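You operate a simulated robot arm through the tools that you are given. There is no shell and no other tool. Be economical: measure what you need, move in short steps, check, and stop when the job is done.

Carry out the task below with a simulated robot arm. There is one attempt and no reset: what you move stays moved.

Task
Put things in order on the top of the long table. At the end: the pink tag (marked "DEN") stands where the purple thread spool stood; the purple thread spool from the top of the long table stands where the yellow tagged cotton cloth stood; the brown plant pot is on the white soup tub; the yellow tagged cotton cloth from the top of the long table stands where the brown plant pot stood; whatever was shut is shut again. Leave all else as you found it, and nothing knocked over.
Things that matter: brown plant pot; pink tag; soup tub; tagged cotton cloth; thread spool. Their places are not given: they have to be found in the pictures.

It is judged by the outcome, as a careful person would: the job done as asked, and still so three seconds after it is handed in. It fails if anything else is knocked over, pushed out of place, dropped, spilled or broken. Flat cloth is picked up by pressing the open fingertips on it (5 to 10 N) and closing them slowly along it; thin cloth reads only 2 to 8 mm in the jaws.

Robot
A 6-joint arm with a two-finger parallel gripper, fixed in place. Base frame: the origin is at the foot of the arm, x ahead of it, y to its left, z up; the work surface is at about z = 0. Units: mm, degrees, N and s.
With the tool pointing down near the work surface it reaches from about 120 to 500 mm from the base axis. Its first joint turns from -72.0 to 72.0 degrees. Payload 0.65 kg.
Tool frame: the origin (TCP) lies between the finger pads and is the grasp point; the fingertips stand 25 mm ahead of it; z points along the fingers, y is the line along which they close. Largest opening 76 mm; finger width 18, thickness 10; the body of the gripper, 36 by 78 mm, starts 45 mm behind the TCP.
Orientation is told as [roll, pitch, yaw] about the base's x, y, z axes, in that order, counted from this pose: with the fingers straight down and closing along the base's y, the tool's x points along the base's -x, its y along +y and its z along -z.

Tools
- The arm moves only by the tool send_rows. Its argument "targets" is a list of rows, each an object (a shift or turn left out is 0, a gripper value left out holds the last) with "jaw": the opening, from 0 (shut) to 1 (fully open); "slide": the shift along the base's x, y, z in m, a list of three; "angular": the turn, a rotation vector about the base's x, y, z in degrees, a list of three. In form: [{"jaw": jaw, "slide": [x, y, z], "angular": [ax, ay, az]}, ...]. A call has 1 to 8 rows; each row shifts and turns the commanded pose from where the row before left it. A row lasts 0.2 s, in which the tool goes at most 50 mm and 8.6 degrees; a call with a longer step from one row to the next is refused whole, and so is a gripper value outside its range. A pose out of reach is approached as far as the arm can. The call stops where the force on the tool passes 40 N (or 10 N more than at its start, if that is more) or the arm is blocked; 0.2 s more then pass. Each finger travels about 108 mm/s and halts on what it meets, pressing with about 45 N; the grip force reading is that of the motor and also rises with nothing between the fingers. The clock runs only during rows and for 0.2 s after the last one: add rows that do not move to give the fingers time. The reply holds the time, the measured pose of the TCP, the force on the tool along the base axes, the opening and the grip force, in the units named above and with some noise, with the torque about the TCP (base axes, N m) and any sound that the robot's microphone picked up.
- Cameras (640 x 400 px; columns grow to the right, rows downward): "scene" is fixed at [29, 243.1, 429.6]; the picture's right is [-0.90, -0.44, 0.00], its down [-0.18, 0.37, -0.91] and it looks along [0.40, -0.82, -0.41] (base axes); focal length 214 px, centre (320, 200). "wrist" rides on the gripper at [58, 11, -81] in the tool frame; the picture's right is [-0.18, 0.98, 0.00], its down [-0.75, -0.14, -0.64] and it looks along [-0.63, -0.12, 0.77] (tool axes); focal length 243 px, centre (320, 200).
- capture(camera): a new picture of that camera. The clock stands still meanwhile.
- measure_at(camera, pixels): for up to 12 pixels [column, row] of the newest picture of that camera ("zoom" is the newest enlarged one), the place [x, y, z] in the base frame of the surface seen there, good to about 2 mm, but the place of the scene camera against the robot may be out by one fixed shift of up to 25 mm in any direction. The clock stands still meanwhile.
- enlarge(camera, box): a new picture of the part [left, top, right, bottom] of that camera's present view, enlarged. The clock stands still meanwhile.
- hand_in(): hands the job in; it is judged then, once.

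Work in short steps. Measure before you move; look again where a grasp or a placing could have gone wrong, and mend it. You have 80 turns and 46 pictures in all, those below and enlarged ones among them. Open the gripper and draw the arm clear of the work before you hand the job in, unless the task says otherwise; then end with one line.

The tools are called after "Emit:" by a JSON object that holds its "fn" and its "kwargs". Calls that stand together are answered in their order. send_rows: Moves the arm, as the interface text tells. Its arguments: {"type":"object","properties":{"targets":{"type":"array"}},"required":["targets"]} The other tools are called the same way: capture (camera) takes a picture; measure_at (camera, pixels) gives the place of the surface under pixels of a picture; enlarge (camera, box) takes an enlarged picture of a part of a camera's view; hand_in () hands the job in.

At the start:

```text
time: 0.0
position: [195.2, -29.5, 406.1]
tcp_rot: [0.0, -0.1, 0.1]
ft_force: [-0.6, 0.0, -1.1]
moment: [-0.04, 0.02, 0.0]
width: 76.0
grasp_force: 0.0
```

scene: 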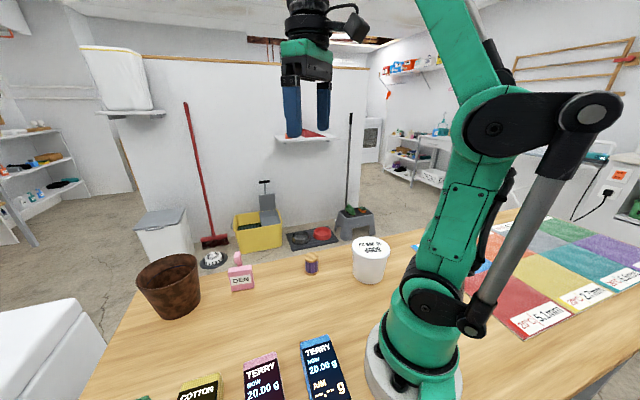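
wrist: 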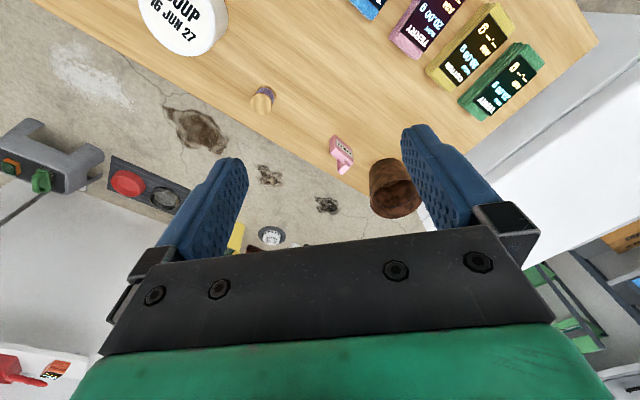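

I measure the objects seen in the wrist picture: the pot (395,185), tag (342,152), spool (264,100), tub (183,20) and cloths at the top right. I also take an enlarged picture of the scene.

Emit:
{"fn": "measure_at", "kwargs": {"camera": "wrist", "pixels": [[395, 160], [372, 180], [418, 190], [395, 212], [342, 142], [342, 160], [264, 92], [264, 105], [183, 20], [468, 45], [430, 75], [495, 15]]}}

Emit:
{"fn": "enlarge", "kwargs": {"camera": "wrist", "box": [220, 0, 560, 212]}}

Emit:
{"fn": "enlarge", "kwargs": {"camera": "scene", "box": [120, 220, 420, 400]}}

```text
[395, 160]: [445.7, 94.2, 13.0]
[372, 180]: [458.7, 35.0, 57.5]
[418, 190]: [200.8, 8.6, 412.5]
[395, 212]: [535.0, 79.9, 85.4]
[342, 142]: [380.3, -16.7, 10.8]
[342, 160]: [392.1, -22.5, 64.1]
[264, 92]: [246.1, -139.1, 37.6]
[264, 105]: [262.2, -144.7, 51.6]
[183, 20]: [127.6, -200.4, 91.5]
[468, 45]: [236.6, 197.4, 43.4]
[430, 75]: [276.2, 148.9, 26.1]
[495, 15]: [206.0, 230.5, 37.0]
```

```text
1.88 times, centred on (390, 106) of wrist
```

zoom: 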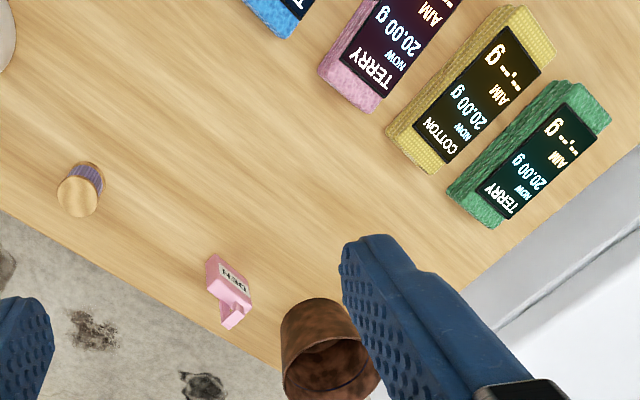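

```text
2.13 times, centred on (270, 310) of scene
```

zoom: 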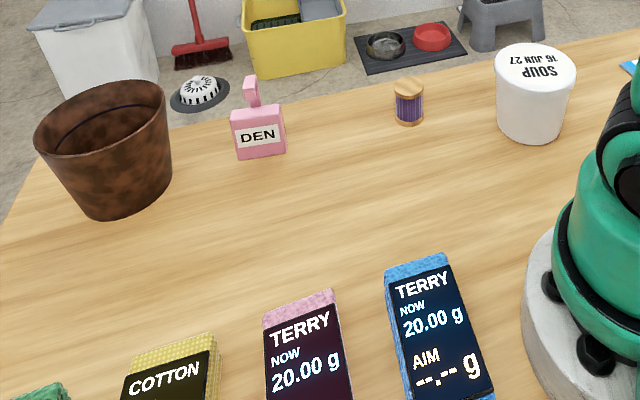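

The pot stands near (490, 85), the tub near (120, -205). I move ahead and down to a view of the pot and tag from above.

Emit:
{"fn": "send_rows", "kwargs": {"targets": [{"jaw": 1, "slide": [0.029, 0.0128, -0.02]}, {"slide": [0.029, 0.0128, -0.02]}, {"slide": [0.029, 0.0128, -0.02]}, {"slide": [0.029, 0.0128, -0.02]}, {"slide": [0.029, 0.0128, -0.02]}, {"slide": [0.029, 0.0128, -0.02]}, {"slide": [0.029, 0.0128, -0.02]}]}}

Emit:
{"fn": "capture", "kwargs": {"camera": "wrist"}}

```text
time: 1.6
position: [397.0, 60.7, 265.9]
tcp_rot: [-0.1, 0.1, 0.0]
ft_force: [-0.2, 0.0, -0.1]
moment: [0.01, 0.01, 0.03]
width: 76.0
grasp_force: 0.1
```

```text
41 pictures are left
```

wrist: 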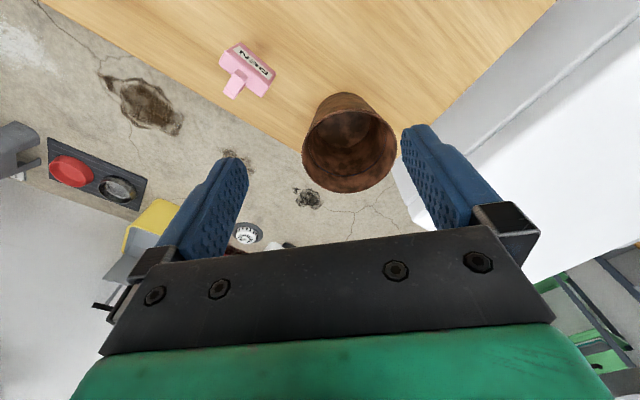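

The pot is fully visible, with its rim from (303,150) to (396,150). I measure the rim, the pot's floor, its foot and the tag.

Emit:
{"fn": "measure_at", "kwargs": {"camera": "wrist", "pixels": [[305, 152], [393, 152], [350, 110], [349, 190], [352, 140], [348, 94], [320, 175], [382, 175], [247, 53], [250, 68], [263, 72], [236, 84]]}}

Emit:
{"fn": "enlarge", "kwargs": {"camera": "wrist", "box": [200, 20, 440, 220]}}

```text
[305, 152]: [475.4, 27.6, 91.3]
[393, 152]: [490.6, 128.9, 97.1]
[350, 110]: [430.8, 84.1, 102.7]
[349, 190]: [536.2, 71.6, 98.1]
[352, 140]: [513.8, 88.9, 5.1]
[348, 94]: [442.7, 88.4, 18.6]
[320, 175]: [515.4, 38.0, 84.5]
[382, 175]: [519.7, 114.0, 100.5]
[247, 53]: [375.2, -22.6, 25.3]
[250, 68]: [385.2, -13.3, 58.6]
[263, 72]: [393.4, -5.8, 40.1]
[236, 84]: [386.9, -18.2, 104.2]
```

```text
2.00 times, centred on (320, 120) of wrist
```

zoom: 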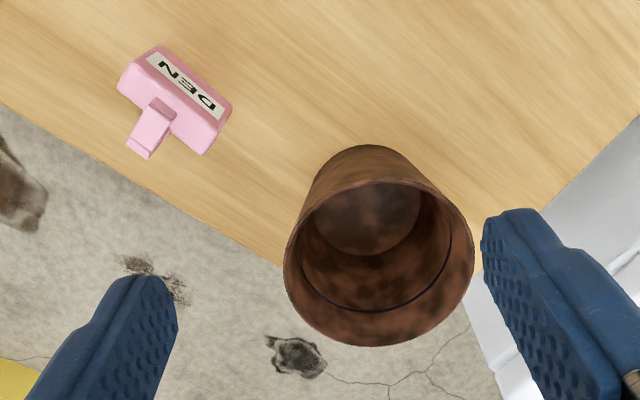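

The pot's centre is about (484, 79), with a rim 105 mm across and 100 mm high. Next I look at the tub and spool from the right side.

Emit:
{"fn": "send_rows", "kwargs": {"targets": [{"slide": [-0.031, -0.0264, 0.0168], "angular": [0, 0, -6]}, {"slide": [-0.031, -0.0264, 0.0168], "angular": [0, 0, -6]}, {"slide": [-0.031, -0.0264, 0.0168], "angular": [0, 0, -6]}, {"slide": [-0.031, -0.0264, 0.0168], "angular": [0, 0, -6]}, {"slide": [-0.031, -0.0264, 0.0168], "angular": [0, 0, -6]}, {"slide": [-0.031, -0.0264, 0.0168], "angular": [0, 0, -6]}, {"slide": [-0.031, -0.0264, 0.0168], "angular": [0, 0, -6]}, {"slide": [-0.031, -0.0264, 0.0168], "angular": [0, 0, -6]}]}}

Emit:
{"fn": "capture", "kwargs": {"camera": "wrist"}}

```text
time: 3.4
position: [150.5, -151.5, 401.4]
tcp_rot: [0.0, 0.0, -48.1]
ft_force: [-0.8, -0.8, -0.2]
moment: [0.0, 0.01, 0.0]
width: 76.0
grasp_force: 0.0
```

```text
39 pictures are left
```

wrist: 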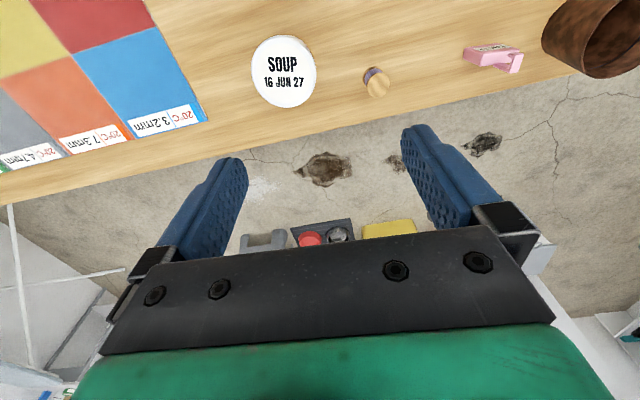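

The tub lid spans (252–316, 36–107), and the spool's top disc is at (379,88). I measure both.

Emit:
{"fn": "measure_at", "kwargs": {"camera": "wrist", "pixels": [[256, 71], [312, 71], [285, 41], [283, 103], [284, 72], [372, 86], [386, 88], [379, 80], [379, 95], [371, 70], [366, 72], [377, 69]]}}

Emit:
{"fn": "enlarge", "kwargs": {"camera": "wrist", "box": [230, 20, 420, 130]}}

```text
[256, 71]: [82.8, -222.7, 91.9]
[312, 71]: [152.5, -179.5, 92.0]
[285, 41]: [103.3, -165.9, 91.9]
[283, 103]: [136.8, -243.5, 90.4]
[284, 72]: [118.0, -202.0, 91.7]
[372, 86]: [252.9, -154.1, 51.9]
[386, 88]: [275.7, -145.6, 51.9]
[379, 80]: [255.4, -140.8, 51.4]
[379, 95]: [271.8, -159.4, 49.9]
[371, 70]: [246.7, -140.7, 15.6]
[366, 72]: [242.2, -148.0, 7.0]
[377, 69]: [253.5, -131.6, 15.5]
```

```text
3.37 times, centred on (325, 75) of wrist
```

zoom: 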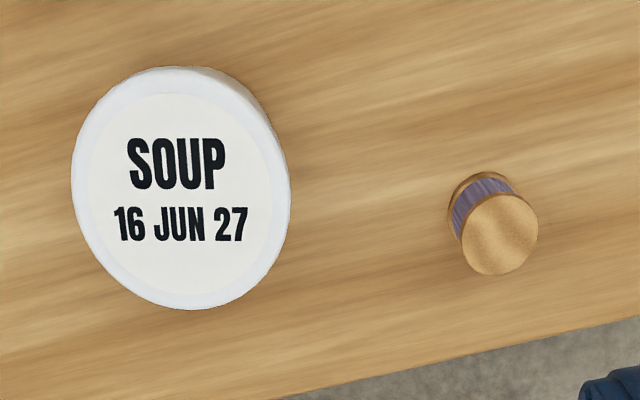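

The tub's centre is (118, -203) with its top at 92. The spool's centre is (264, -150) with its top at 52. Now I look at the cloths on the left side.

Emit:
{"fn": "send_rows", "kwargs": {"targets": [{"slide": [0.003, 0.038, -0.004], "angular": [0, 0, 8]}, {"slide": [0.003, 0.038, -0.004], "angular": [0, 0, 8]}, {"slide": [0.003, 0.038, -0.004], "angular": [0, 0, 8]}, {"slide": [0.003, 0.038, -0.004], "angular": [0, 0, 8]}, {"slide": [0.003, 0.038, -0.004], "angular": [0, 0, 8]}, {"slide": [0.003, 0.038, -0.004], "angular": [0, 0, 8]}, {"slide": [0.003, 0.038, -0.004], "angular": [0, 0, 8]}, {"slide": [0.003, 0.038, -0.004], "angular": [0, 0, 8]}]}}

Emit:
{"fn": "capture", "kwargs": {"camera": "wrist"}}

```text
time: 5.2
position: [172.2, 150.0, 367.4]
tcp_rot: [0.0, 0.0, 16.0]
ft_force: [0.6, -0.1, -0.5]
moment: [0.0, 0.02, -0.02]
width: 75.8
grasp_force: 0.1
```

```text
37 pictures are left
```

wrist: 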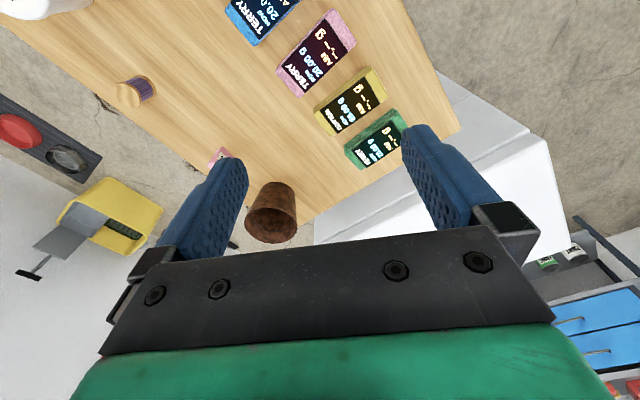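

Emit:
{"fn": "enlarge", "kwargs": {"camera": "wrist", "box": [270, 50, 430, 180]}}

Emit:
{"fn": "measure_at", "kwargs": {"camera": "wrist", "pixels": [[349, 101], [318, 112], [333, 134], [370, 70], [385, 92], [382, 102], [347, 145], [401, 113], [352, 97], [366, 108], [301, 91], [340, 118]]}}

```text
3.08 times, centred on (350, 115) of wrist
```

zoom: 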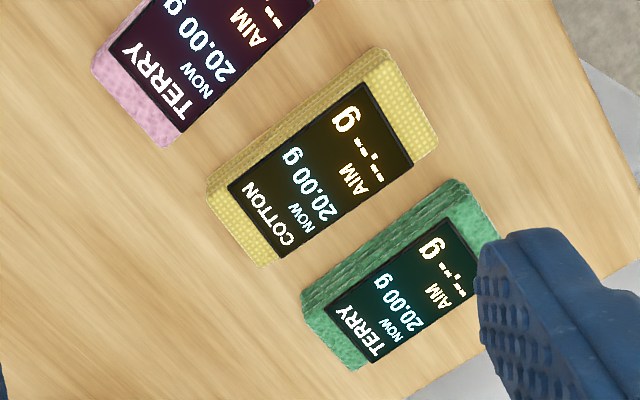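

```text
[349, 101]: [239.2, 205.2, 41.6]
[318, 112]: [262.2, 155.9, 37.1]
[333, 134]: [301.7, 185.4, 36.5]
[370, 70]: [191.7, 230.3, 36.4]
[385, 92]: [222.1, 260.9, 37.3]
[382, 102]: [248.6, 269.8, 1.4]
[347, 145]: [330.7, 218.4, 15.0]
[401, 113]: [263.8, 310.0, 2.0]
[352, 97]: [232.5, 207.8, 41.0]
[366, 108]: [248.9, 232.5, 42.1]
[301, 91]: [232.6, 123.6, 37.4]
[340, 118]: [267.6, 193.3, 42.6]
```

The yellow cloth is a stack about 105 x 50 x 40 mm centred at (244, 208), with its long axis at 135°. First I take the pot, moving above its near rim with the gripper turned so it closes radially.

Emit:
{"fn": "send_rows", "kwargs": {"targets": [{"jaw": 0.66, "slide": [0.0327, -0.0099, -0.019], "angular": [0, 0, 8.3]}, {"slide": [0.0327, -0.0099, -0.019], "angular": [0, 0, 8.3]}, {"slide": [0.0327, -0.0099, -0.019], "angular": [0, 0, 8.3]}, {"slide": [0.0327, -0.0099, -0.019], "angular": [0, 0, 8.3]}, {"slide": [0.0327, -0.0099, -0.019], "angular": [0, 0, 8.3]}, {"slide": [0.0327, -0.0099, -0.019], "angular": [0, 0, 8.3]}, {"slide": [0.0327, -0.0099, -0.019], "angular": [0, 0, 8.3]}, {"slide": [0.0327, -0.0099, -0.019], "angular": [0, 0, 8.3]}]}}

Emit:
{"fn": "send_rows", "kwargs": {"targets": [{"angular": [0, 0, 8.3]}, {"angular": [0, 0, 8.3]}, {"angular": [1.13, -6.9, 0]}, {}]}}

Emit:
{"fn": "capture", "kwargs": {"camera": "wrist"}}

```text
time: 7.0
position: [434.9, 73.5, 216.3]
tcp_rot: [-0.1, 0.0, 82.5]
ft_force: [0.2, -0.5, -0.4]
moment: [0.01, 0.0, 0.02]
width: 50.3
grasp_force: 0.0
```

```text
time: 8.0
position: [435.5, 73.8, 216.4]
tcp_rot: [-7.1, 0.0, 99.0]
ft_force: [0.2, -0.5, -0.8]
moment: [0.01, 0.03, -0.03]
width: 50.2
grasp_force: 0.1
```

```text
35 pictures are left
```

wrist: 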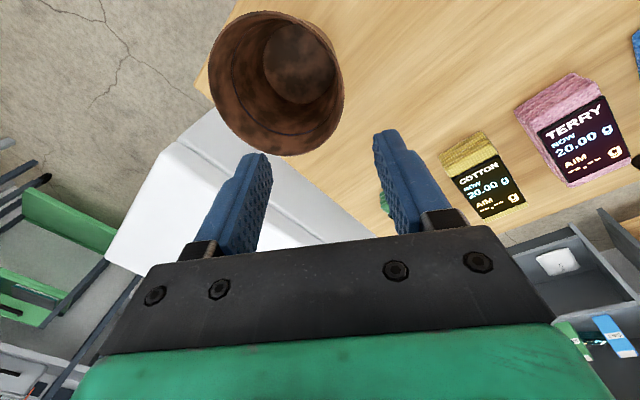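

Here the pot rim runs from (210,80) to (343,100). I measure its near edge (right side of the picture) and wall to refine the grasp.

Emit:
{"fn": "measure_at", "kwargs": {"camera": "wrist", "pixels": [[341, 90], [339, 75], [212, 70], [290, 153], [334, 90], [337, 82], [328, 120], [255, 14], [320, 45], [330, 85], [300, 65], [322, 134]]}}

Emit:
{"fn": "enlarge", "kwargs": {"camera": "wrist", "box": [200, 0, 400, 160]}}

```text
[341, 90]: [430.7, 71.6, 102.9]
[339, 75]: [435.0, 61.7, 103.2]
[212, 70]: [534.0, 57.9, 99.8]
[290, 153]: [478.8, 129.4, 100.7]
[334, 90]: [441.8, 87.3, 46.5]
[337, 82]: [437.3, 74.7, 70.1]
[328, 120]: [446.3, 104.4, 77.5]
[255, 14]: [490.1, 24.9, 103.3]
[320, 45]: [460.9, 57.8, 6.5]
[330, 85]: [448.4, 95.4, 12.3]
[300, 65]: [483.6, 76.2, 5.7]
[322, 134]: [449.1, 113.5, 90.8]
```

```text
2.50 times, centred on (300, 80) of wrist
```

zoom: 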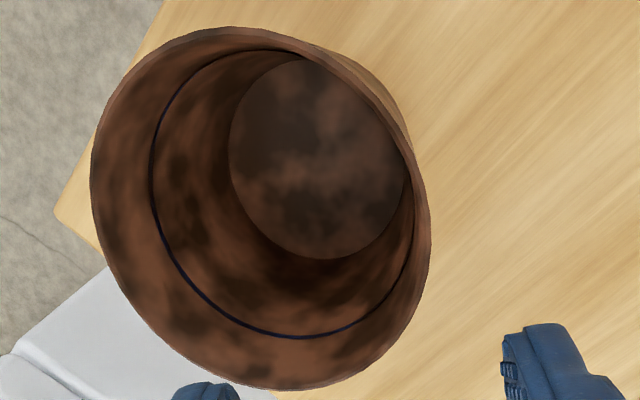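

The near rim's outer edge is at (430.7, 71.6, 103), and the wall is about 3 mm thick. I lower the fingers straddling it.

Emit:
{"fn": "send_rows", "kwargs": {"targets": [{"slide": [-0.001, -0.002, -0.04]}, {"slide": [0, 0, -0.04]}, {"slide": [0, 0, -0.03]}, {"slide": [0, 0, -0.018]}, {}]}}

Emit:
{"fn": "capture", "kwargs": {"camera": "scene"}}

```text
time: 9.2
position: [434.2, 70.8, 89.5]
tcp_rot: [-7.1, 0.0, 99.1]
ft_force: [-0.1, 0.3, 0.7]
moment: [0.0, 0.02, -0.02]
width: 50.2
grasp_force: 0.1
```

```text
33 pictures are left
```

scene: 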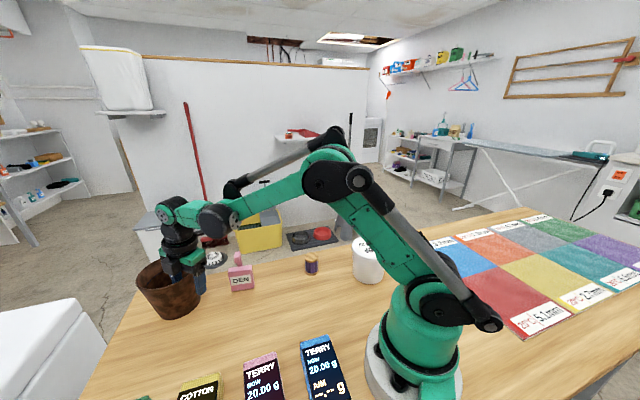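

No contact so far, and one finger is inside the pot. I close the jaws.

Emit:
{"fn": "send_rows", "kwargs": {"targets": [{"jaw": 0.3}, {"jaw": 0.1}, {"jaw": 0}, {}]}}

```text
time: 10.2
position: [434.2, 71.3, 88.7]
tcp_rot: [-7.1, -0.1, 99.0]
ft_force: [1.3, -0.4, 5.4]
moment: [0.24, -0.29, -0.14]
width: 2.3
grasp_force: 26.8
```

The jaws hold a 2.3 mm wall. I lift a little and check.

Emit:
{"fn": "send_rows", "kwargs": {"targets": [{"slide": [0, 0, 0.01]}, {"slide": [0, 0, 0.02]}, {"slide": [0, 0, 0.03]}, {}]}}

Emit:
{"fn": "enlarge", "kwargs": {"camera": "scene", "box": [80, 180, 300, 330]}}

```text
time: 11.2
position: [434.2, 70.8, 149.6]
tcp_rot: [-7.1, 0.0, 99.0]
ft_force: [0.0, 0.2, -0.3]
moment: [-0.01, 0.04, -0.02]
width: 2.1
grasp_force: 26.0
```

```text
2.67 times, centred on (190, 255) of scene
```

zoom: 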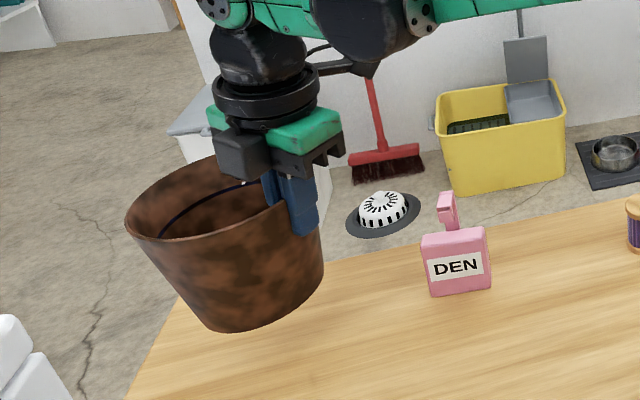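

The pot hangs level from the fingers. I raise it over the tag's height, draw it back, and swing it towards the tub.

Emit:
{"fn": "send_rows", "kwargs": {"targets": [{"slide": [0, 0, 0.035]}, {"slide": [0, 0, 0.035]}, {"slide": [-0.037, -0.0061, 0]}, {"slide": [-0.037, -0.0061, 0]}, {"slide": [-0.037, -0.0061, 0]}, {"slide": [-0.037, -0.0061, 0]}]}}

Emit:
{"fn": "send_rows", "kwargs": {"targets": [{"slide": [-0.0092, -0.0434, 0], "angular": [0, 0, -8.59]}, {"slide": [-0.0155, -0.0395, 0], "angular": [0, 0, -8.59]}, {"slide": [-0.0208, -0.035, 0], "angular": [0, 0, -8.59]}, {"slide": [-0.0252, -0.0297, 0], "angular": [0, 0, -8.59]}, {"slide": [-0.0282, -0.0237, 0], "angular": [0, 0, -8.59]}, {"slide": [-0.0303, -0.0177, 0], "angular": [0, 0, -8.59]}, {"slide": [-0.0312, -0.0118, 0], "angular": [0, 0, -8.59]}, {"slide": [-0.0311, -0.0059, 0], "angular": [0, 0, -8.59]}]}}

Emit:
{"fn": "capture", "kwargs": {"camera": "scene"}}

Emit:
{"fn": "capture", "kwargs": {"camera": "wrist"}}

```text
time: 12.6
position: [285.8, 46.0, 219.7]
tcp_rot: [-7.1, 0.0, 99.1]
ft_force: [0.8, -0.3, 0.2]
moment: [0.01, 0.02, 0.03]
width: 2.2
grasp_force: 26.2
```

```text
time: 14.4
position: [93.8, -160.8, 220.1]
tcp_rot: [-7.1, -0.1, 30.0]
ft_force: [-0.6, 0.1, -1.1]
moment: [0.0, 0.03, 0.0]
width: 2.0
grasp_force: 26.1
```

```text
31 pictures are left
```

scene: 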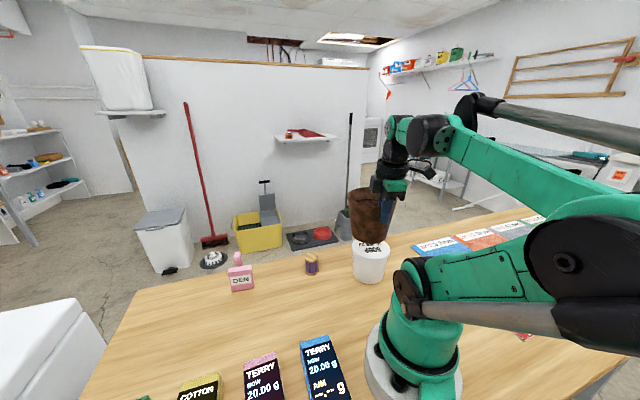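

```text
30 pictures are left
```

wrist: 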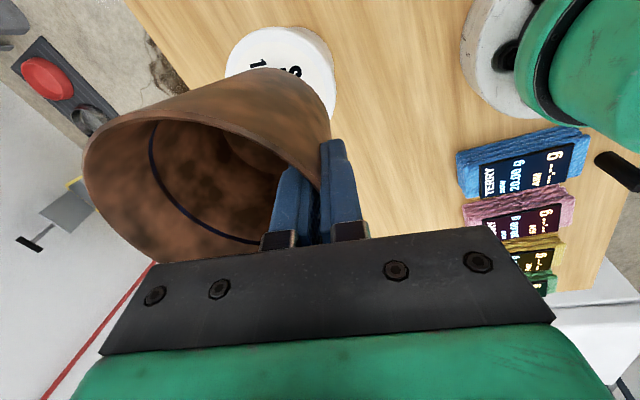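

The pot hangs above the tub. I check its tilt and centre against the lid before lowering.

Emit:
{"fn": "enlarge", "kwargs": {"camera": "scene", "box": [310, 160, 450, 300]}}

Emit:
{"fn": "measure_at", "kwargs": {"camera": "wrist", "pixels": [[85, 160], [130, 245], [150, 108], [240, 123], [300, 155], [200, 258], [265, 72], [235, 75], [310, 100], [228, 60], [325, 60], [280, 165]]}}

```text
2.86 times, centred on (380, 230) of scene
```

zoom: 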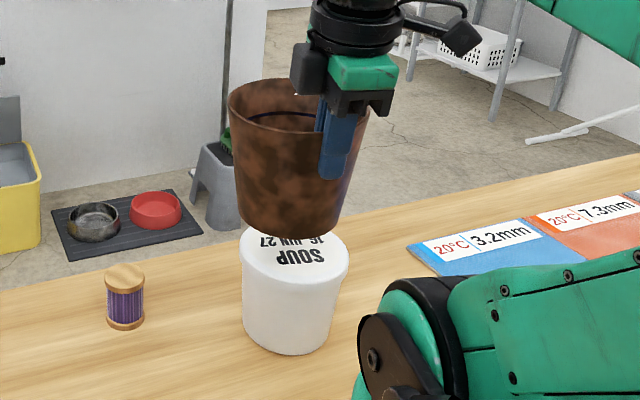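

```text
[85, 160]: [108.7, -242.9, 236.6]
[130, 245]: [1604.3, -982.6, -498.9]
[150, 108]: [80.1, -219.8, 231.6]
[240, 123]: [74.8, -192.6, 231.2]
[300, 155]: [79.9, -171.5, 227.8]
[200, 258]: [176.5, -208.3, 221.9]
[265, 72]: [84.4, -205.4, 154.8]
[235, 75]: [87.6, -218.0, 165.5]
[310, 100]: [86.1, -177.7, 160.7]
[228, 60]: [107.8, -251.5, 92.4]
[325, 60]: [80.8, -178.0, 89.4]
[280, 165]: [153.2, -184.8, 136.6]
```

My readings put the pot about 7 mm off the lid's centre, which is uncertain. I enlarge the wrist view to pick its edges more precisely.

Emit:
{"fn": "enlarge", "kwargs": {"camera": "wrist", "box": [70, 10, 390, 270]}}

```text
1.54 times, centred on (230, 140) of wrist
```

zoom: 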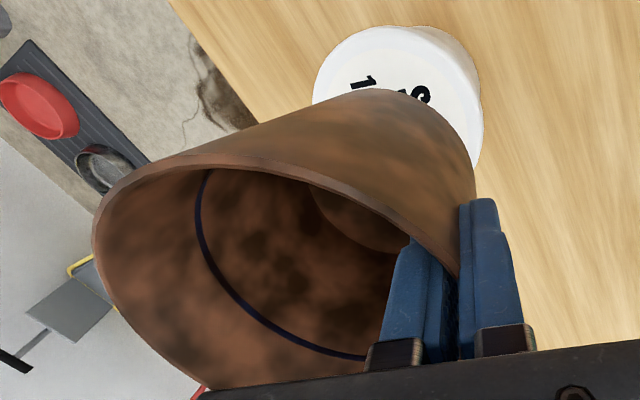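

Emit:
{"fn": "measure_at", "kwargs": {"camera": "zoom", "pixels": [[98, 210], [132, 173], [200, 157], [280, 166], [350, 191], [420, 233], [100, 270], [160, 345], [345, 97], [385, 93], [430, 112], [464, 158]]}}

```text
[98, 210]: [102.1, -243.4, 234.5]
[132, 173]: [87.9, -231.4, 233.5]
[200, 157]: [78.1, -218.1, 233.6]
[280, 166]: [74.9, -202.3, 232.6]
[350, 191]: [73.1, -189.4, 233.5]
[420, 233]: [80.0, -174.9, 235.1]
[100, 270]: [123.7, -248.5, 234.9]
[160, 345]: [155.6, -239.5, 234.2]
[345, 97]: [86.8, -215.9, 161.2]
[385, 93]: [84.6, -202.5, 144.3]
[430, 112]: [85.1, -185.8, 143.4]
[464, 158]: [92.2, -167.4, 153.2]
```

The rim is level at z 234 and its centre is (125, -197), so I shift by (-6.5, -6). Then I lower the pot gently the remaining ~39 mm.

Emit:
{"fn": "send_rows", "kwargs": {"targets": [{"slide": [-0.0065, -0.006, 0]}, {"slide": [0, 0, -0.015]}, {"slide": [0, 0, -0.012]}, {"slide": [0, 0, -0.005]}, {}]}}

Emit:
{"fn": "send_rows", "kwargs": {"targets": [{"slide": [0, 0, -0.003]}, {"slide": [0, 0, -0.002]}, {}]}}

```text
time: 15.6
position: [88.9, -165.4, 186.8]
tcp_rot: [-7.1, 0.1, 30.3]
ft_force: [-0.3, 0.2, -0.4]
moment: [0.02, 0.03, 0.0]
width: 2.0
grasp_force: 26.1
```

```text
time: 16.4
position: [87.8, -165.4, 182.8]
tcp_rot: [-7.1, 0.1, 30.3]
ft_force: [0.5, -1.1, -0.1]
moment: [0.02, 0.04, 0.0]
width: 2.3
grasp_force: 26.3
```

No contact yet. I go down in 1 mm steps and watch the force.

Emit:
{"fn": "send_rows", "kwargs": {"targets": [{"slide": [0, 0, -0.001]}, {"slide": [0, 0, -0.001]}, {}]}}

Emit:
{"fn": "send_rows", "kwargs": {"targets": [{"slide": [0, 0, -0.001]}, {}, {"slide": [0, 0, -0.0005]}, {}]}}

```text
time: 17.2
position: [90.4, -165.8, 179.5]
tcp_rot: [-7.1, 0.0, 30.2]
ft_force: [-0.2, 0.3, -0.7]
moment: [0.02, 0.02, -0.05]
width: 2.2
grasp_force: 26.3
```

```text
time: 18.2
position: [88.4, -165.9, 178.2]
tcp_rot: [-7.1, -0.2, 30.3]
ft_force: [-2.5, 2.1, 15.3]
moment: [0.28, -0.63, 0.14]
width: 1.8
grasp_force: 25.6
```

Contact at 15 N. I ease up by 0.4 mm and open the jaws.

Emit:
{"fn": "send_rows", "kwargs": {"targets": [{"slide": [0, 0, 0.0005]}, {"jaw": 0.05}, {"jaw": 0.15}, {"jaw": 0.4}, {}]}}

Emit:
{"fn": "enlarge", "kwargs": {"camera": "scene", "box": [310, 160, 450, 300]}}

```text
time: 19.4
position: [88.1, -164.4, 178.9]
tcp_rot: [-7.1, 0.0, 30.2]
ft_force: [0.4, -0.2, 0.5]
moment: [-0.01, -0.01, 0.01]
width: 30.4
grasp_force: 0.1
```

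```text
2.86 times, centred on (380, 230) of scene
```

zoom: 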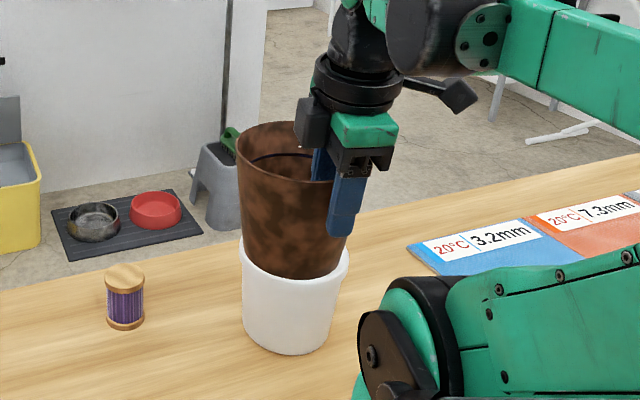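

The pot stands centred on the tub. I lift clear, straighten the tool, and look back at the pot.

Emit:
{"fn": "send_rows", "kwargs": {"targets": [{"slide": [0, 0, 0.03]}, {"slide": [0, 0, 0.04]}, {"slide": [0, 0, 0.045]}, {"slide": [0, 0, 0.035], "angular": [6.03, 3.56, 0]}, {}]}}

Emit:
{"fn": "capture", "kwargs": {"camera": "wrist"}}

```text
time: 20.6
position: [86.7, -166.4, 329.5]
tcp_rot: [0.0, 0.1, 30.3]
ft_force: [0.0, 0.5, -0.6]
moment: [-0.01, 0.02, -0.04]
width: 30.4
grasp_force: 0.0
```

```text
26 pictures are left
```

wrist: 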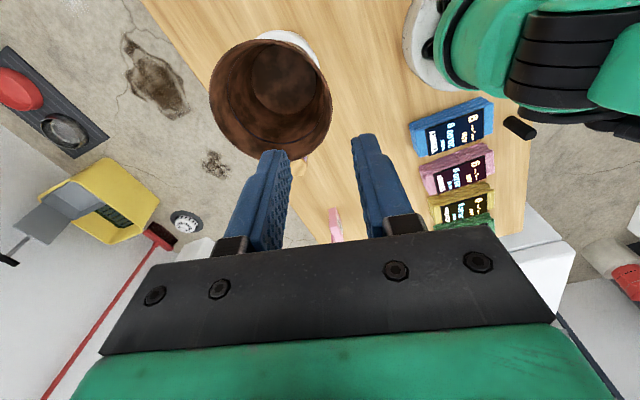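

The pot sits well. Now I swing to above the yellow cloth and turn to yaw -45 so the jaws close across its width.

Emit:
{"fn": "send_rows", "kwargs": {"targets": [{"jaw": 0.9, "slide": [0.0226, 0.0333, 0], "angular": [0, 0, -7.5]}, {"slide": [0.0226, 0.0333, 0], "angular": [0, 0, -7.5]}, {"slide": [0.0226, 0.0333, 0], "angular": [0, 0, -7.5]}, {"slide": [0.0226, 0.0333, 0], "angular": [0, 0, -7.5]}, {"slide": [0.0226, 0.0333, 0], "angular": [0, 0, -7.5]}]}}

Emit:
{"fn": "send_rows", "kwargs": {"targets": [{"slide": [0.0, 0.04, -0.012], "angular": [0, 0, -7.5]}, {"slide": [0.0, 0.04, -0.012], "angular": [0, 0, -7.5]}, {"slide": [0.0, 0.04, -0.02], "angular": [0, 0, -7.5]}, {"slide": [0.0, 0.04, -0.02], "angular": [0, 0, -7.5]}, {"slide": [0.0, 0.04, -0.02], "angular": [0, 0, -7.5]}, {}]}}

Emit:
{"fn": "capture", "kwargs": {"camera": "wrist"}}

```text
time: 21.8
position: [199.3, 2.1, 327.6]
tcp_rot: [-0.1, 0.0, -7.2]
ft_force: [0.0, 0.0, 0.3]
moment: [0.01, -0.03, 0.01]
width: 68.4
grasp_force: 0.0
```

```text
time: 23.2
position: [200.3, 198.9, 242.9]
tcp_rot: [-0.1, 0.0, -44.7]
ft_force: [0.2, -0.1, -0.9]
moment: [0.02, -0.01, -0.03]
width: 68.5
grasp_force: 0.0
```

```text
25 pictures are left
```

wrist: 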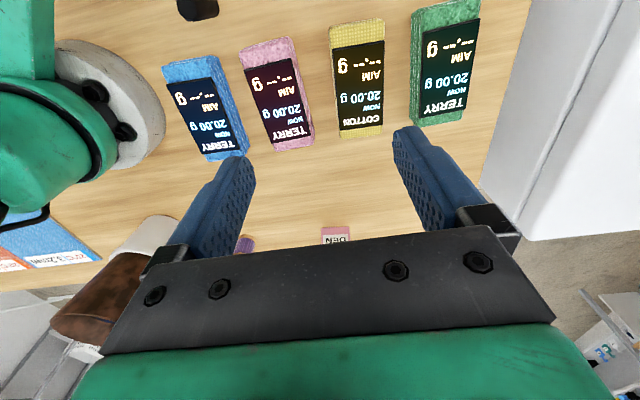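

The cloth stack is now seen squarely at (358,78). I measure its corners and those of its green and pink neighbours for the gaps.

Emit:
{"fn": "enlarge", "kwargs": {"camera": "wrist", "box": [230, 0, 500, 160]}}

Emit:
{"fn": "measure_at", "kwargs": {"camera": "wrist", "pixels": [[332, 29], [379, 21], [340, 135], [383, 131], [331, 45], [334, 80], [409, 80], [314, 140], [411, 60], [296, 75], [360, 85], [360, 40]]}}

```text
2.37 times, centred on (365, 80) of wrist
```

zoom: 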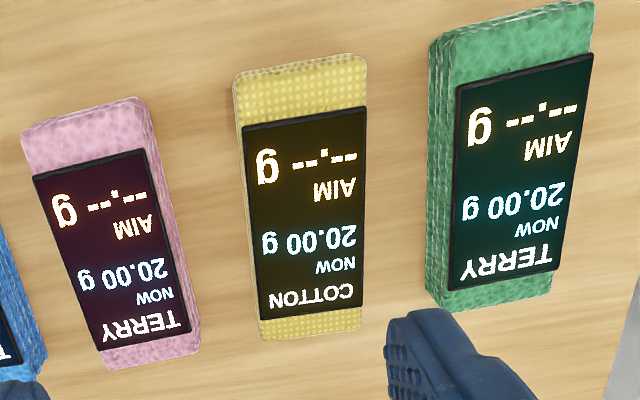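

```text
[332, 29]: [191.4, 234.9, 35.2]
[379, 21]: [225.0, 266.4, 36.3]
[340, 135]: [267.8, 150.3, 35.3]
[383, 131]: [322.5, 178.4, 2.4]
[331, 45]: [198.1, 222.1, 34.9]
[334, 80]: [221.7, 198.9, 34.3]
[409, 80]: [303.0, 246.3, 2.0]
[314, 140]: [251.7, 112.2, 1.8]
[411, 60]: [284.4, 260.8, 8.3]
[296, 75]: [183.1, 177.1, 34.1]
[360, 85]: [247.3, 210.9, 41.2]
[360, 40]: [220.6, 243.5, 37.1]
```

Emit:
{"fn": "measure_at", "kwargs": {"camera": "zoom", "pixels": [[237, 88], [363, 64], [262, 333], [359, 327], [244, 180], [365, 150], [364, 250], [252, 260], [427, 270], [432, 120], [198, 330], [175, 200]]}}

```text
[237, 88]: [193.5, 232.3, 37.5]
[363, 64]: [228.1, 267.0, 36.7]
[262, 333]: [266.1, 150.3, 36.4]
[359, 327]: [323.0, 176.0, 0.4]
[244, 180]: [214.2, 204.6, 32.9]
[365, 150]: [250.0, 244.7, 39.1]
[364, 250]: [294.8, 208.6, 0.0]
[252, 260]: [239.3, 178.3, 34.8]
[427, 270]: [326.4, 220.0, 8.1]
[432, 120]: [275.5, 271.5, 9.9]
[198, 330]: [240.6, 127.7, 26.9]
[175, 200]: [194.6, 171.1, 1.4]
```

The stack is 50 mm wide and centred at (247.5, 208.5), with a closing direction of 41.5° and about 35 mm gaps to its neighbours. I align and descend with fully open jaws.

Emit:
{"fn": "send_rows", "kwargs": {"targets": [{"jaw": 1, "slide": [0.0472, 0.0096, 0], "angular": [0, 0, -3.8]}, {"slide": [0, 0, -0.045]}, {"slide": [0, 0, -0.045]}, {"slide": [0, 0, -0.045]}, {"slide": [0, 0, -0.04]}, {"slide": [0, 0, -0.025]}, {"slide": [0, 0, -0.014]}, {}]}}

Emit:
{"fn": "capture", "kwargs": {"camera": "wrist"}}

```text
time: 25.0
position: [247.6, 210.9, 30.5]
tcp_rot: [-0.1, -0.1, -48.5]
ft_force: [0.7, 0.5, 1.0]
moment: [0.04, 0.0, -0.03]
width: 76.3
grasp_force: 0.0
```

```text
23 pictures are left
```

wrist: 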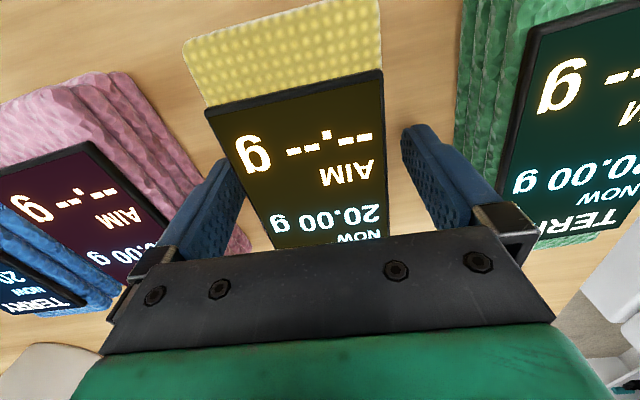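

The fingers straddle the stack, which is nearly centred. I close until they hold.

Emit:
{"fn": "send_rows", "kwargs": {"targets": [{"jaw": 0.8}, {"jaw": 0.7}, {"jaw": 0.64}, {"jaw": 0.6}, {}]}}

```text
time: 26.2
position: [246.9, 211.3, 31.1]
tcp_rot: [-0.1, 0.1, -48.5]
ft_force: [0.7, -0.6, -0.5]
moment: [-0.03, 0.0, 0.0]
width: 55.2
grasp_force: 44.7
```

Held at 55 mm. I lift it, then check how close the table's edges are to the pot's old place.

Emit:
{"fn": "send_rows", "kwargs": {"targets": [{"slide": [0, 0, 0.01]}, {"slide": [0, 0, 0.03]}, {"slide": [0, 0, 0.045]}, {"slide": [0, 0, 0.045]}, {}]}}

Emit:
{"fn": "capture", "kwargs": {"camera": "scene"}}

Emit:
{"fn": "capture", "kwargs": {"camera": "wrist"}}

```text
time: 27.4
position: [246.9, 210.8, 161.1]
tcp_rot: [-0.1, 0.0, -48.5]
ft_force: [0.4, -0.6, -0.2]
moment: [-0.01, 0.0, -0.03]
width: 55.0
grasp_force: 45.5
```

```text
22 pictures are left
```

scene: 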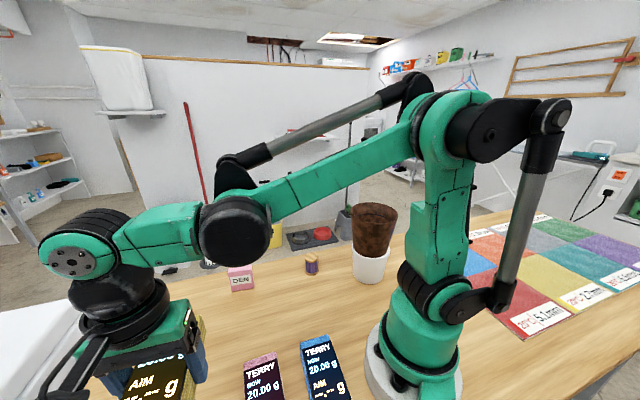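

```text
21 pictures are left
```

wrist: 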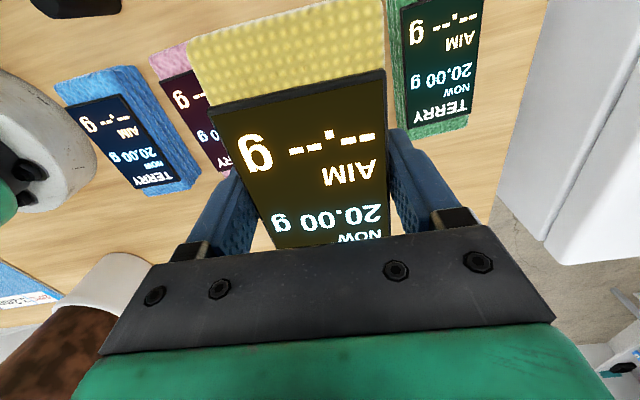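

Emit:
{"fn": "measure_at", "kwargs": {"camera": "wrist", "pixels": [[530, 20], [505, 110], [475, 215], [485, 180]]}}

Emit:
{"fn": "measure_at", "kwargs": {"camera": "scene", "pixels": [[312, 255], [300, 262], [280, 265], [262, 270], [215, 275], [200, 280], [180, 282], [165, 288], [240, 283], [340, 250]]}}

Emit:
{"fn": "enlarge", "kwargs": {"camera": "scene", "box": [100, 230, 340, 330]}}

```text
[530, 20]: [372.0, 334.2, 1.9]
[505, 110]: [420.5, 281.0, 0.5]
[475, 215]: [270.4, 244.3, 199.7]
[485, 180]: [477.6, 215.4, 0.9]
```

```text
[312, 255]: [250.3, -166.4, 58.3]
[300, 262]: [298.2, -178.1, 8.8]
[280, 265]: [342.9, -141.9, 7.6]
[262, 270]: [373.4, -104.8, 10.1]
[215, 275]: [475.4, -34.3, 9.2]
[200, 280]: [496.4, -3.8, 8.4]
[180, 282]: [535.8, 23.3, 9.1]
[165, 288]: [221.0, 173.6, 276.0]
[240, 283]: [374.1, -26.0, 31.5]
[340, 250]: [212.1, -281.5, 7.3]
```

```text
2.67 times, centred on (220, 280) of scene
```

zoom: 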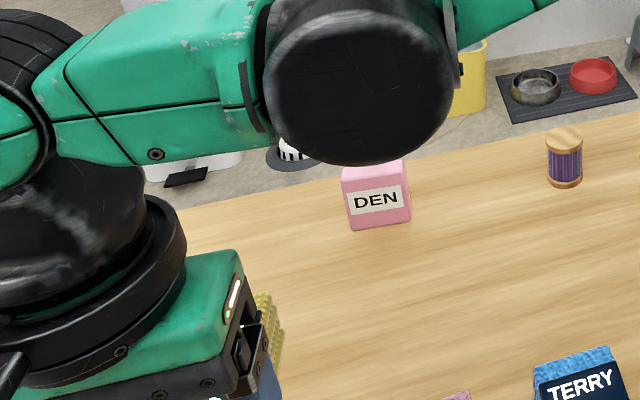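

The table's left edge is parallel to the cloth's long axis, and the stack fits at the pot's place with the same heading and over 20 mm to spare. I carry it there.

Emit:
{"fn": "send_rows", "kwargs": {"targets": [{"slide": [0.0335, -0.0187, 0]}, {"slide": [0.0335, -0.0187, 0]}, {"slide": [0.0335, -0.0187, 0]}, {"slide": [0.0335, -0.0187, 0]}, {"slide": [0.0335, -0.0187, 0]}, {"slide": [0.0335, -0.0187, 0]}, {"slide": [0.0335, -0.0187, 0]}, {}]}}

Emit:
{"fn": "send_rows", "kwargs": {"targets": [{"slide": [0, 0, -0.04]}, {"slide": [0, 0, -0.04]}, {"slide": [0, 0, -0.03]}, {"slide": [0, 0, -0.012]}, {}]}}

Emit:
{"fn": "capture", "kwargs": {"camera": "scene"}}

```text
time: 29.2
position: [472.3, 83.3, 161.9]
tcp_rot: [0.0, 0.0, -48.6]
ft_force: [-0.4, -0.2, -0.1]
moment: [0.01, 0.0, 0.0]
width: 55.1
grasp_force: 45.3
out of reach, approached as far as the arm can: row 7
```

```text
time: 30.4
position: [480.6, 85.8, 39.1]
tcp_rot: [-0.2, 0.0, -48.4]
ft_force: [0.1, -0.2, -0.3]
moment: [0.03, -0.07, 0.0]
width: 55.3
grasp_force: 44.7
out of reach, approached as far as the arm can: row 1
```

```text
19 pictures are left
```

scene: 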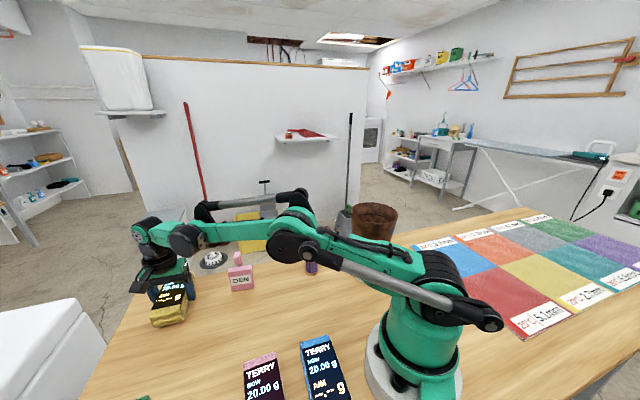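

The TCP is at (480.6, 85.8, 39); the target is (481.3, 79.9, ~31). I correct and lower softly.

Emit:
{"fn": "send_rows", "kwargs": {"targets": [{"slide": [0.0007, -0.0059, 0]}, {"slide": [0, 0, -0.004]}, {"slide": [0, 0, -0.002]}, {}]}}

```text
time: 31.4
position: [483.4, 80.4, 34.9]
tcp_rot: [-0.1, -0.1, -48.6]
ft_force: [0.4, 0.0, -0.2]
moment: [0.02, 0.0, -0.01]
width: 55.1
grasp_force: 44.9
```

Emit:
{"fn": "send_rows", "kwargs": {"targets": [{"slide": [-0.001, 0, -0.0015]}, {"slide": [0, 0, -0.0015]}, {}]}}

```text
time: 32.2
position: [482.4, 80.5, 31.9]
tcp_rot: [-0.1, 0.1, -48.4]
ft_force: [0.1, 0.0, -0.4]
moment: [-0.02, -0.03, 0.04]
width: 55.0
grasp_force: 44.7
```

Still no contact. I go on in 1 mm steps.

Emit:
{"fn": "send_rows", "kwargs": {"targets": [{"slide": [0, 0, -0.001]}, {"slide": [0, 0, -0.001]}, {}]}}

```text
time: 33.0
position: [481.9, 79.9, 29.9]
tcp_rot: [0.0, 0.0, -48.5]
ft_force: [1.0, -0.6, 13.5]
moment: [-0.08, -0.27, 0.03]
width: 55.1
grasp_force: 45.5
```

It touches the table at 13.5 N. I open the jaws and lift straight up.

Emit:
{"fn": "send_rows", "kwargs": {"targets": [{"slide": [0, 0, 0.0005], "jaw": 0.8}, {"jaw": 0.95}, {"jaw": 1}, {"slide": [0, 0, 0.03]}, {"slide": [0, 0, 0.04]}, {"slide": [0, 0, 0.04]}, {"slide": [-0.045, 0, 0.01]}, {"slide": [-0.045, 0, 0.01]}]}}

Emit:
{"fn": "capture", "kwargs": {"camera": "wrist"}}

```text
time: 34.8
position: [391.5, 79.7, 160.9]
tcp_rot: [0.0, 0.0, -48.5]
ft_force: [-0.2, -0.7, -0.5]
moment: [0.01, 0.03, 0.02]
width: 76.1
grasp_force: 0.0
```

```text
18 pictures are left
```

wrist: 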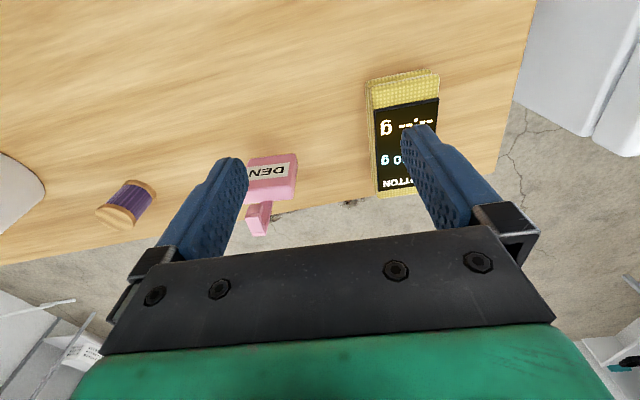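

The cloth stands at the pot's old place. I measure it to verify, then move above the spool.

Emit:
{"fn": "measure_at", "kwargs": {"camera": "wrist", "pixels": [[371, 90], [438, 82], [378, 190], [375, 140], [404, 100], [270, 166], [258, 210]]}}

Emit:
{"fn": "send_rows", "kwargs": {"targets": [{"jaw": 1, "slide": [-0.0213, -0.0383, 0.004]}, {"slide": [-0.0213, -0.0383, 0.004]}, {"slide": [-0.0213, -0.0383, 0.004]}, {"slide": [-0.0213, -0.0383, 0.004]}, {"slide": [-0.0313, -0.0283, 0.004]}, {"slide": [-0.0313, -0.0283, 0.004]}, {}]}}

Emit:
{"fn": "capture", "kwargs": {"camera": "wrist"}}

```text
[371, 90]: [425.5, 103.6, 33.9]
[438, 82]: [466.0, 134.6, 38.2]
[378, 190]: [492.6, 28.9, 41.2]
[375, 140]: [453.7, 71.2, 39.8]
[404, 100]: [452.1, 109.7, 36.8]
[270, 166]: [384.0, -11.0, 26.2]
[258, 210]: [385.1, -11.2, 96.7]
```

```text
time: 36.4
position: [244.6, -129.3, 185.2]
tcp_rot: [-0.1, 0.0, -48.5]
ft_force: [-1.0, -0.3, 0.2]
moment: [-0.01, -0.05, 0.01]
width: 75.8
grasp_force: 0.1
```

```text
17 pictures are left
```

wrist: 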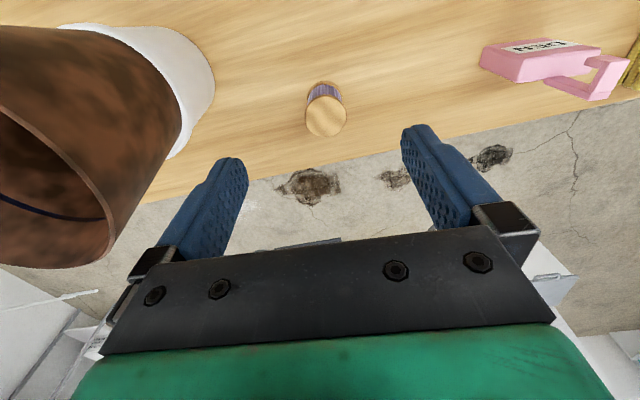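

The cloth's centre works out at (482, 78), which matches the pot's old place. Now I refine the spool from its top disc around (327,116).

Emit:
{"fn": "measure_at", "kwargs": {"camera": "wrist", "pixels": [[308, 117], [345, 115], [325, 99], [327, 134], [327, 116], [309, 90], [320, 84]]}}

```text
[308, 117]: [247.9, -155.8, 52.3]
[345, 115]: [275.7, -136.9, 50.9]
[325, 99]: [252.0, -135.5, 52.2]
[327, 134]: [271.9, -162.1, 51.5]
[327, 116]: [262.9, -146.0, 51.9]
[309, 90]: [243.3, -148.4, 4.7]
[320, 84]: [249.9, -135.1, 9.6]
```

The spool's centre is (262, -148), 33 mm across. I align and descend, then close.

Emit:
{"fn": "send_rows", "kwargs": {"targets": [{"jaw": 0.9, "slide": [0.0174, -0.0187, 0]}, {"slide": [0, 0, -0.045]}, {"slide": [0, 0, -0.045]}, {"slide": [0, 0, -0.04]}, {"slide": [0, 0, -0.024]}, {}]}}

Emit:
{"fn": "send_rows", "kwargs": {"targets": [{"jaw": 0.6}, {"jaw": 0.48}, {"jaw": 0.4}, {"jaw": 0.35}, {}]}}

```text
time: 37.8
position: [261.1, -148.3, 29.3]
tcp_rot: [-0.1, 0.0, -48.4]
ft_force: [-1.1, 0.7, -0.1]
moment: [0.02, 0.03, 0.02]
width: 68.3
grasp_force: 0.0
```

```text
time: 39.0
position: [261.1, -149.7, 30.0]
tcp_rot: [-0.1, 0.0, -48.5]
ft_force: [0.7, 0.0, -0.4]
moment: [-0.01, 0.02, 0.0]
width: 36.2
grasp_force: 44.7
```

Gripped at 36 mm. I lift it and carry it to the cloth's old place.

Emit:
{"fn": "send_rows", "kwargs": {"targets": [{"slide": [0, 0, 0.01]}, {"slide": [0, 0, 0.045]}, {"slide": [0, 0, 0.045]}, {}]}}

Emit:
{"fn": "send_rows", "kwargs": {"targets": [{"slide": [-0.0017, 0.0447, 0]}, {"slide": [-0.0017, 0.0447, 0]}, {"slide": [-0.0017, 0.0447, 0]}, {"slide": [-0.0017, 0.0447, 0]}, {"slide": [-0.0017, 0.0447, 0]}, {"slide": [-0.0017, 0.0447, 0]}, {"slide": [-0.0017, 0.0447, 0]}, {"slide": [-0.0017, 0.0447, 0]}]}}

Emit:
{"fn": "capture", "kwargs": {"camera": "wrist"}}

```text
time: 40.0
position: [262.7, -148.4, 130.3]
tcp_rot: [-0.1, 0.0, -48.4]
ft_force: [0.3, 0.7, 0.2]
moment: [-0.01, -0.01, -0.06]
width: 36.4
grasp_force: 45.2
```

```text
time: 41.8
position: [247.2, 207.4, 131.1]
tcp_rot: [-0.1, 0.0, -48.7]
ft_force: [-0.3, -0.3, 0.1]
moment: [0.01, -0.02, -0.02]
width: 36.7
grasp_force: 44.6
```

```text
16 pictures are left
```

wrist: 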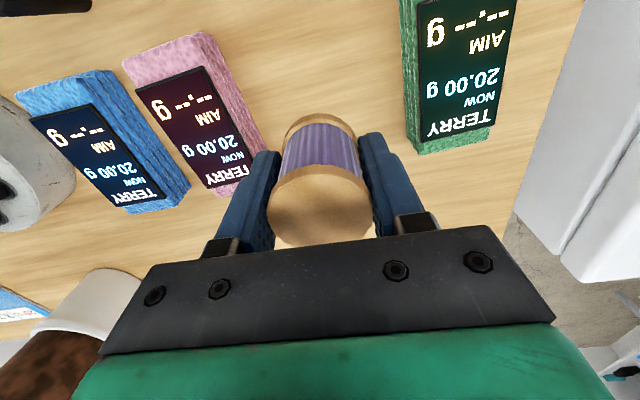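

The spool hangs upright over the free gap. I lower it.

Emit:
{"fn": "send_rows", "kwargs": {"targets": [{"slide": [0, 0.002, -0.04]}, {"slide": [0, 0, -0.04]}, {"slide": [0, 0, -0.015]}, {"slide": [0, 0, -0.004]}, {}]}}

Emit:
{"fn": "send_rows", "kwargs": {"targets": [{"slide": [0, 0, -0.001]}, {"slide": [0, 0, -0.001]}, {}]}}

```text
time: 43.0
position: [247.3, 209.9, 30.5]
tcp_rot: [-0.1, 0.0, -48.4]
ft_force: [0.0, 0.2, -0.6]
moment: [0.0, 0.04, 0.02]
width: 36.4
grasp_force: 45.4
```

```text
time: 43.8
position: [247.7, 210.5, 29.4]
tcp_rot: [-0.1, 0.1, -48.5]
ft_force: [0.6, 2.3, 12.6]
moment: [0.0, -0.03, 0.02]
width: 36.5
grasp_force: 45.0
```

It is seated at 12.6 N. I open slowly to about 60 mm, rise straight up, and draw back to look.

Emit:
{"fn": "send_rows", "kwargs": {"targets": [{"slide": [0, 0, 0.0007]}, {"jaw": 0.52}, {"jaw": 0.65}, {"jaw": 0.8}, {"slide": [0, 0, 0.035]}, {"slide": [0, 0, 0.045]}, {"slide": [0, 0, 0.045]}, {"slide": [-0.03, -0.02, 0.02]}]}}

Emit:
{"fn": "capture", "kwargs": {"camera": "wrist"}}

```text
time: 45.6
position: [216.5, 192.9, 176.4]
tcp_rot: [-0.2, 0.1, -48.5]
ft_force: [0.6, 0.2, -0.5]
moment: [-0.01, 0.0, -0.02]
width: 61.0
grasp_force: 0.0
```

```text
15 pictures are left
```

wrist: 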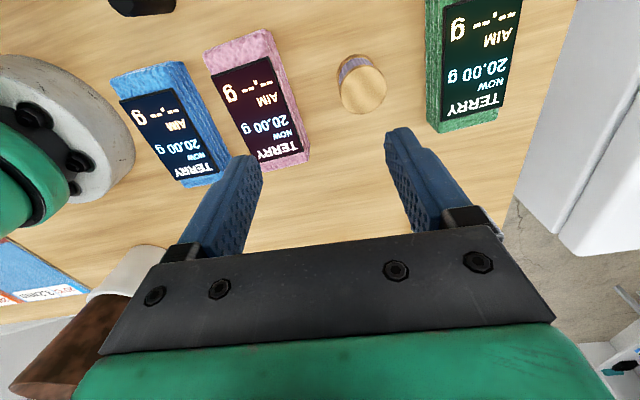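

The spool stands upright in the cloth's old place. Now I move to the tag, turning to yaw 41.5 so the jaws close across its thickness.

Emit:
{"fn": "send_rows", "kwargs": {"targets": [{"jaw": 1, "slide": [0.0135, -0.0201, 0.006], "angular": [0, 0, 8.2]}, {"slide": [0.0135, -0.0201, 0.006], "angular": [0, 0, 8.2]}, {"slide": [0.0135, -0.0201, 0.006], "angular": [0, 0, 8.2]}, {"slide": [0.0135, -0.0201, 0.006], "angular": [0, 0, 8.2]}, {"slide": [0.0135, -0.0201, 0.006], "angular": [0, 0, 8.2]}, {"slide": [0.0135, -0.0201, 0.006], "angular": [0, 0, 8.2]}]}}

Emit:
{"fn": "send_rows", "kwargs": {"targets": [{"slide": [0.0135, -0.0201, 0.006], "angular": [0, 0, 8.2]}, {"slide": [0.0135, -0.0201, 0.006], "angular": [0, 0, 8.2]}, {"slide": [0.0135, -0.0201, 0.006], "angular": [0, 0, 8.2]}, {"slide": [0.0135, -0.0201, 0.006], "angular": [0, 0, 8.2]}, {"slide": [0.0135, -0.0201, 0.006], "angular": [0, 0, 8.2]}, {}]}}

Emit:
{"fn": "capture", "kwargs": {"camera": "wrist"}}

```text
time: 47.0
position: [298.1, 69.4, 210.7]
tcp_rot: [-0.1, 0.1, 0.7]
ft_force: [0.4, -0.3, 0.2]
moment: [0.03, 0.01, 0.01]
width: 76.0
grasp_force: 0.0
```

```text
time: 48.4
position: [365.9, -31.2, 241.5]
tcp_rot: [-0.1, 0.0, 41.8]
ft_force: [-1.2, -0.9, 0.8]
moment: [0.01, 0.02, 0.02]
width: 76.1
grasp_force: 0.0
```

```text
14 pictures are left
```

wrist: 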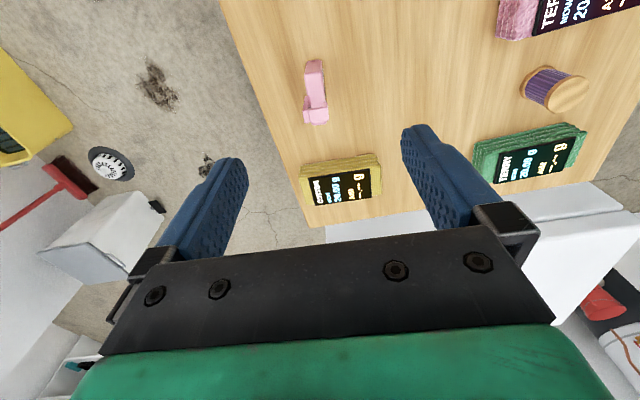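

The tag is seen from its end at (315,90). I enlarge to see its shape.

Emit:
{"fn": "enlarge", "kwargs": {"camera": "wrist", "box": [265, 40, 365, 140]}}

Emit:
{"fn": "enlarge", "kwargs": {"camera": "scene", "box": [200, 230, 290, 300]}}

```text
4.00 times, centred on (315, 90) of wrist
```

zoom: 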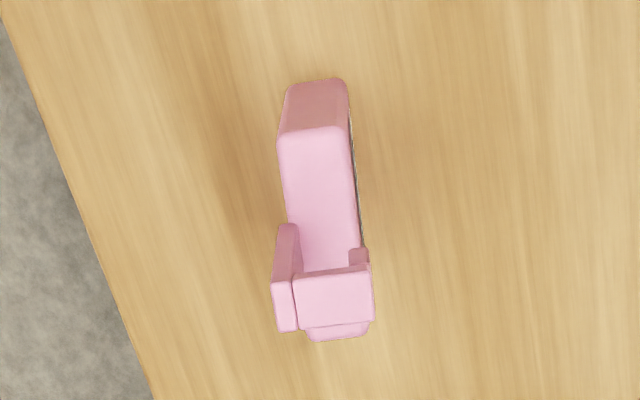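

```text
5.71 times, centred on (245, 265) of scene
```

zoom: 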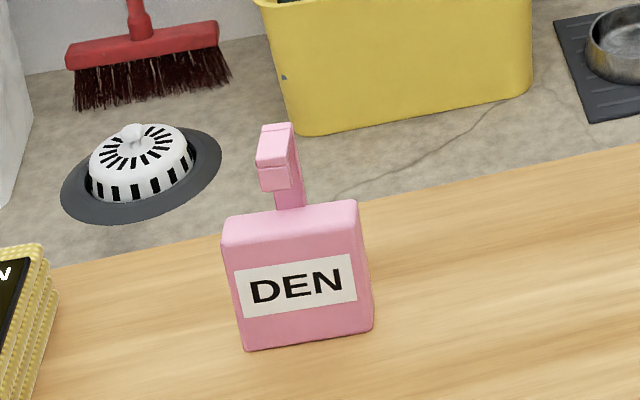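

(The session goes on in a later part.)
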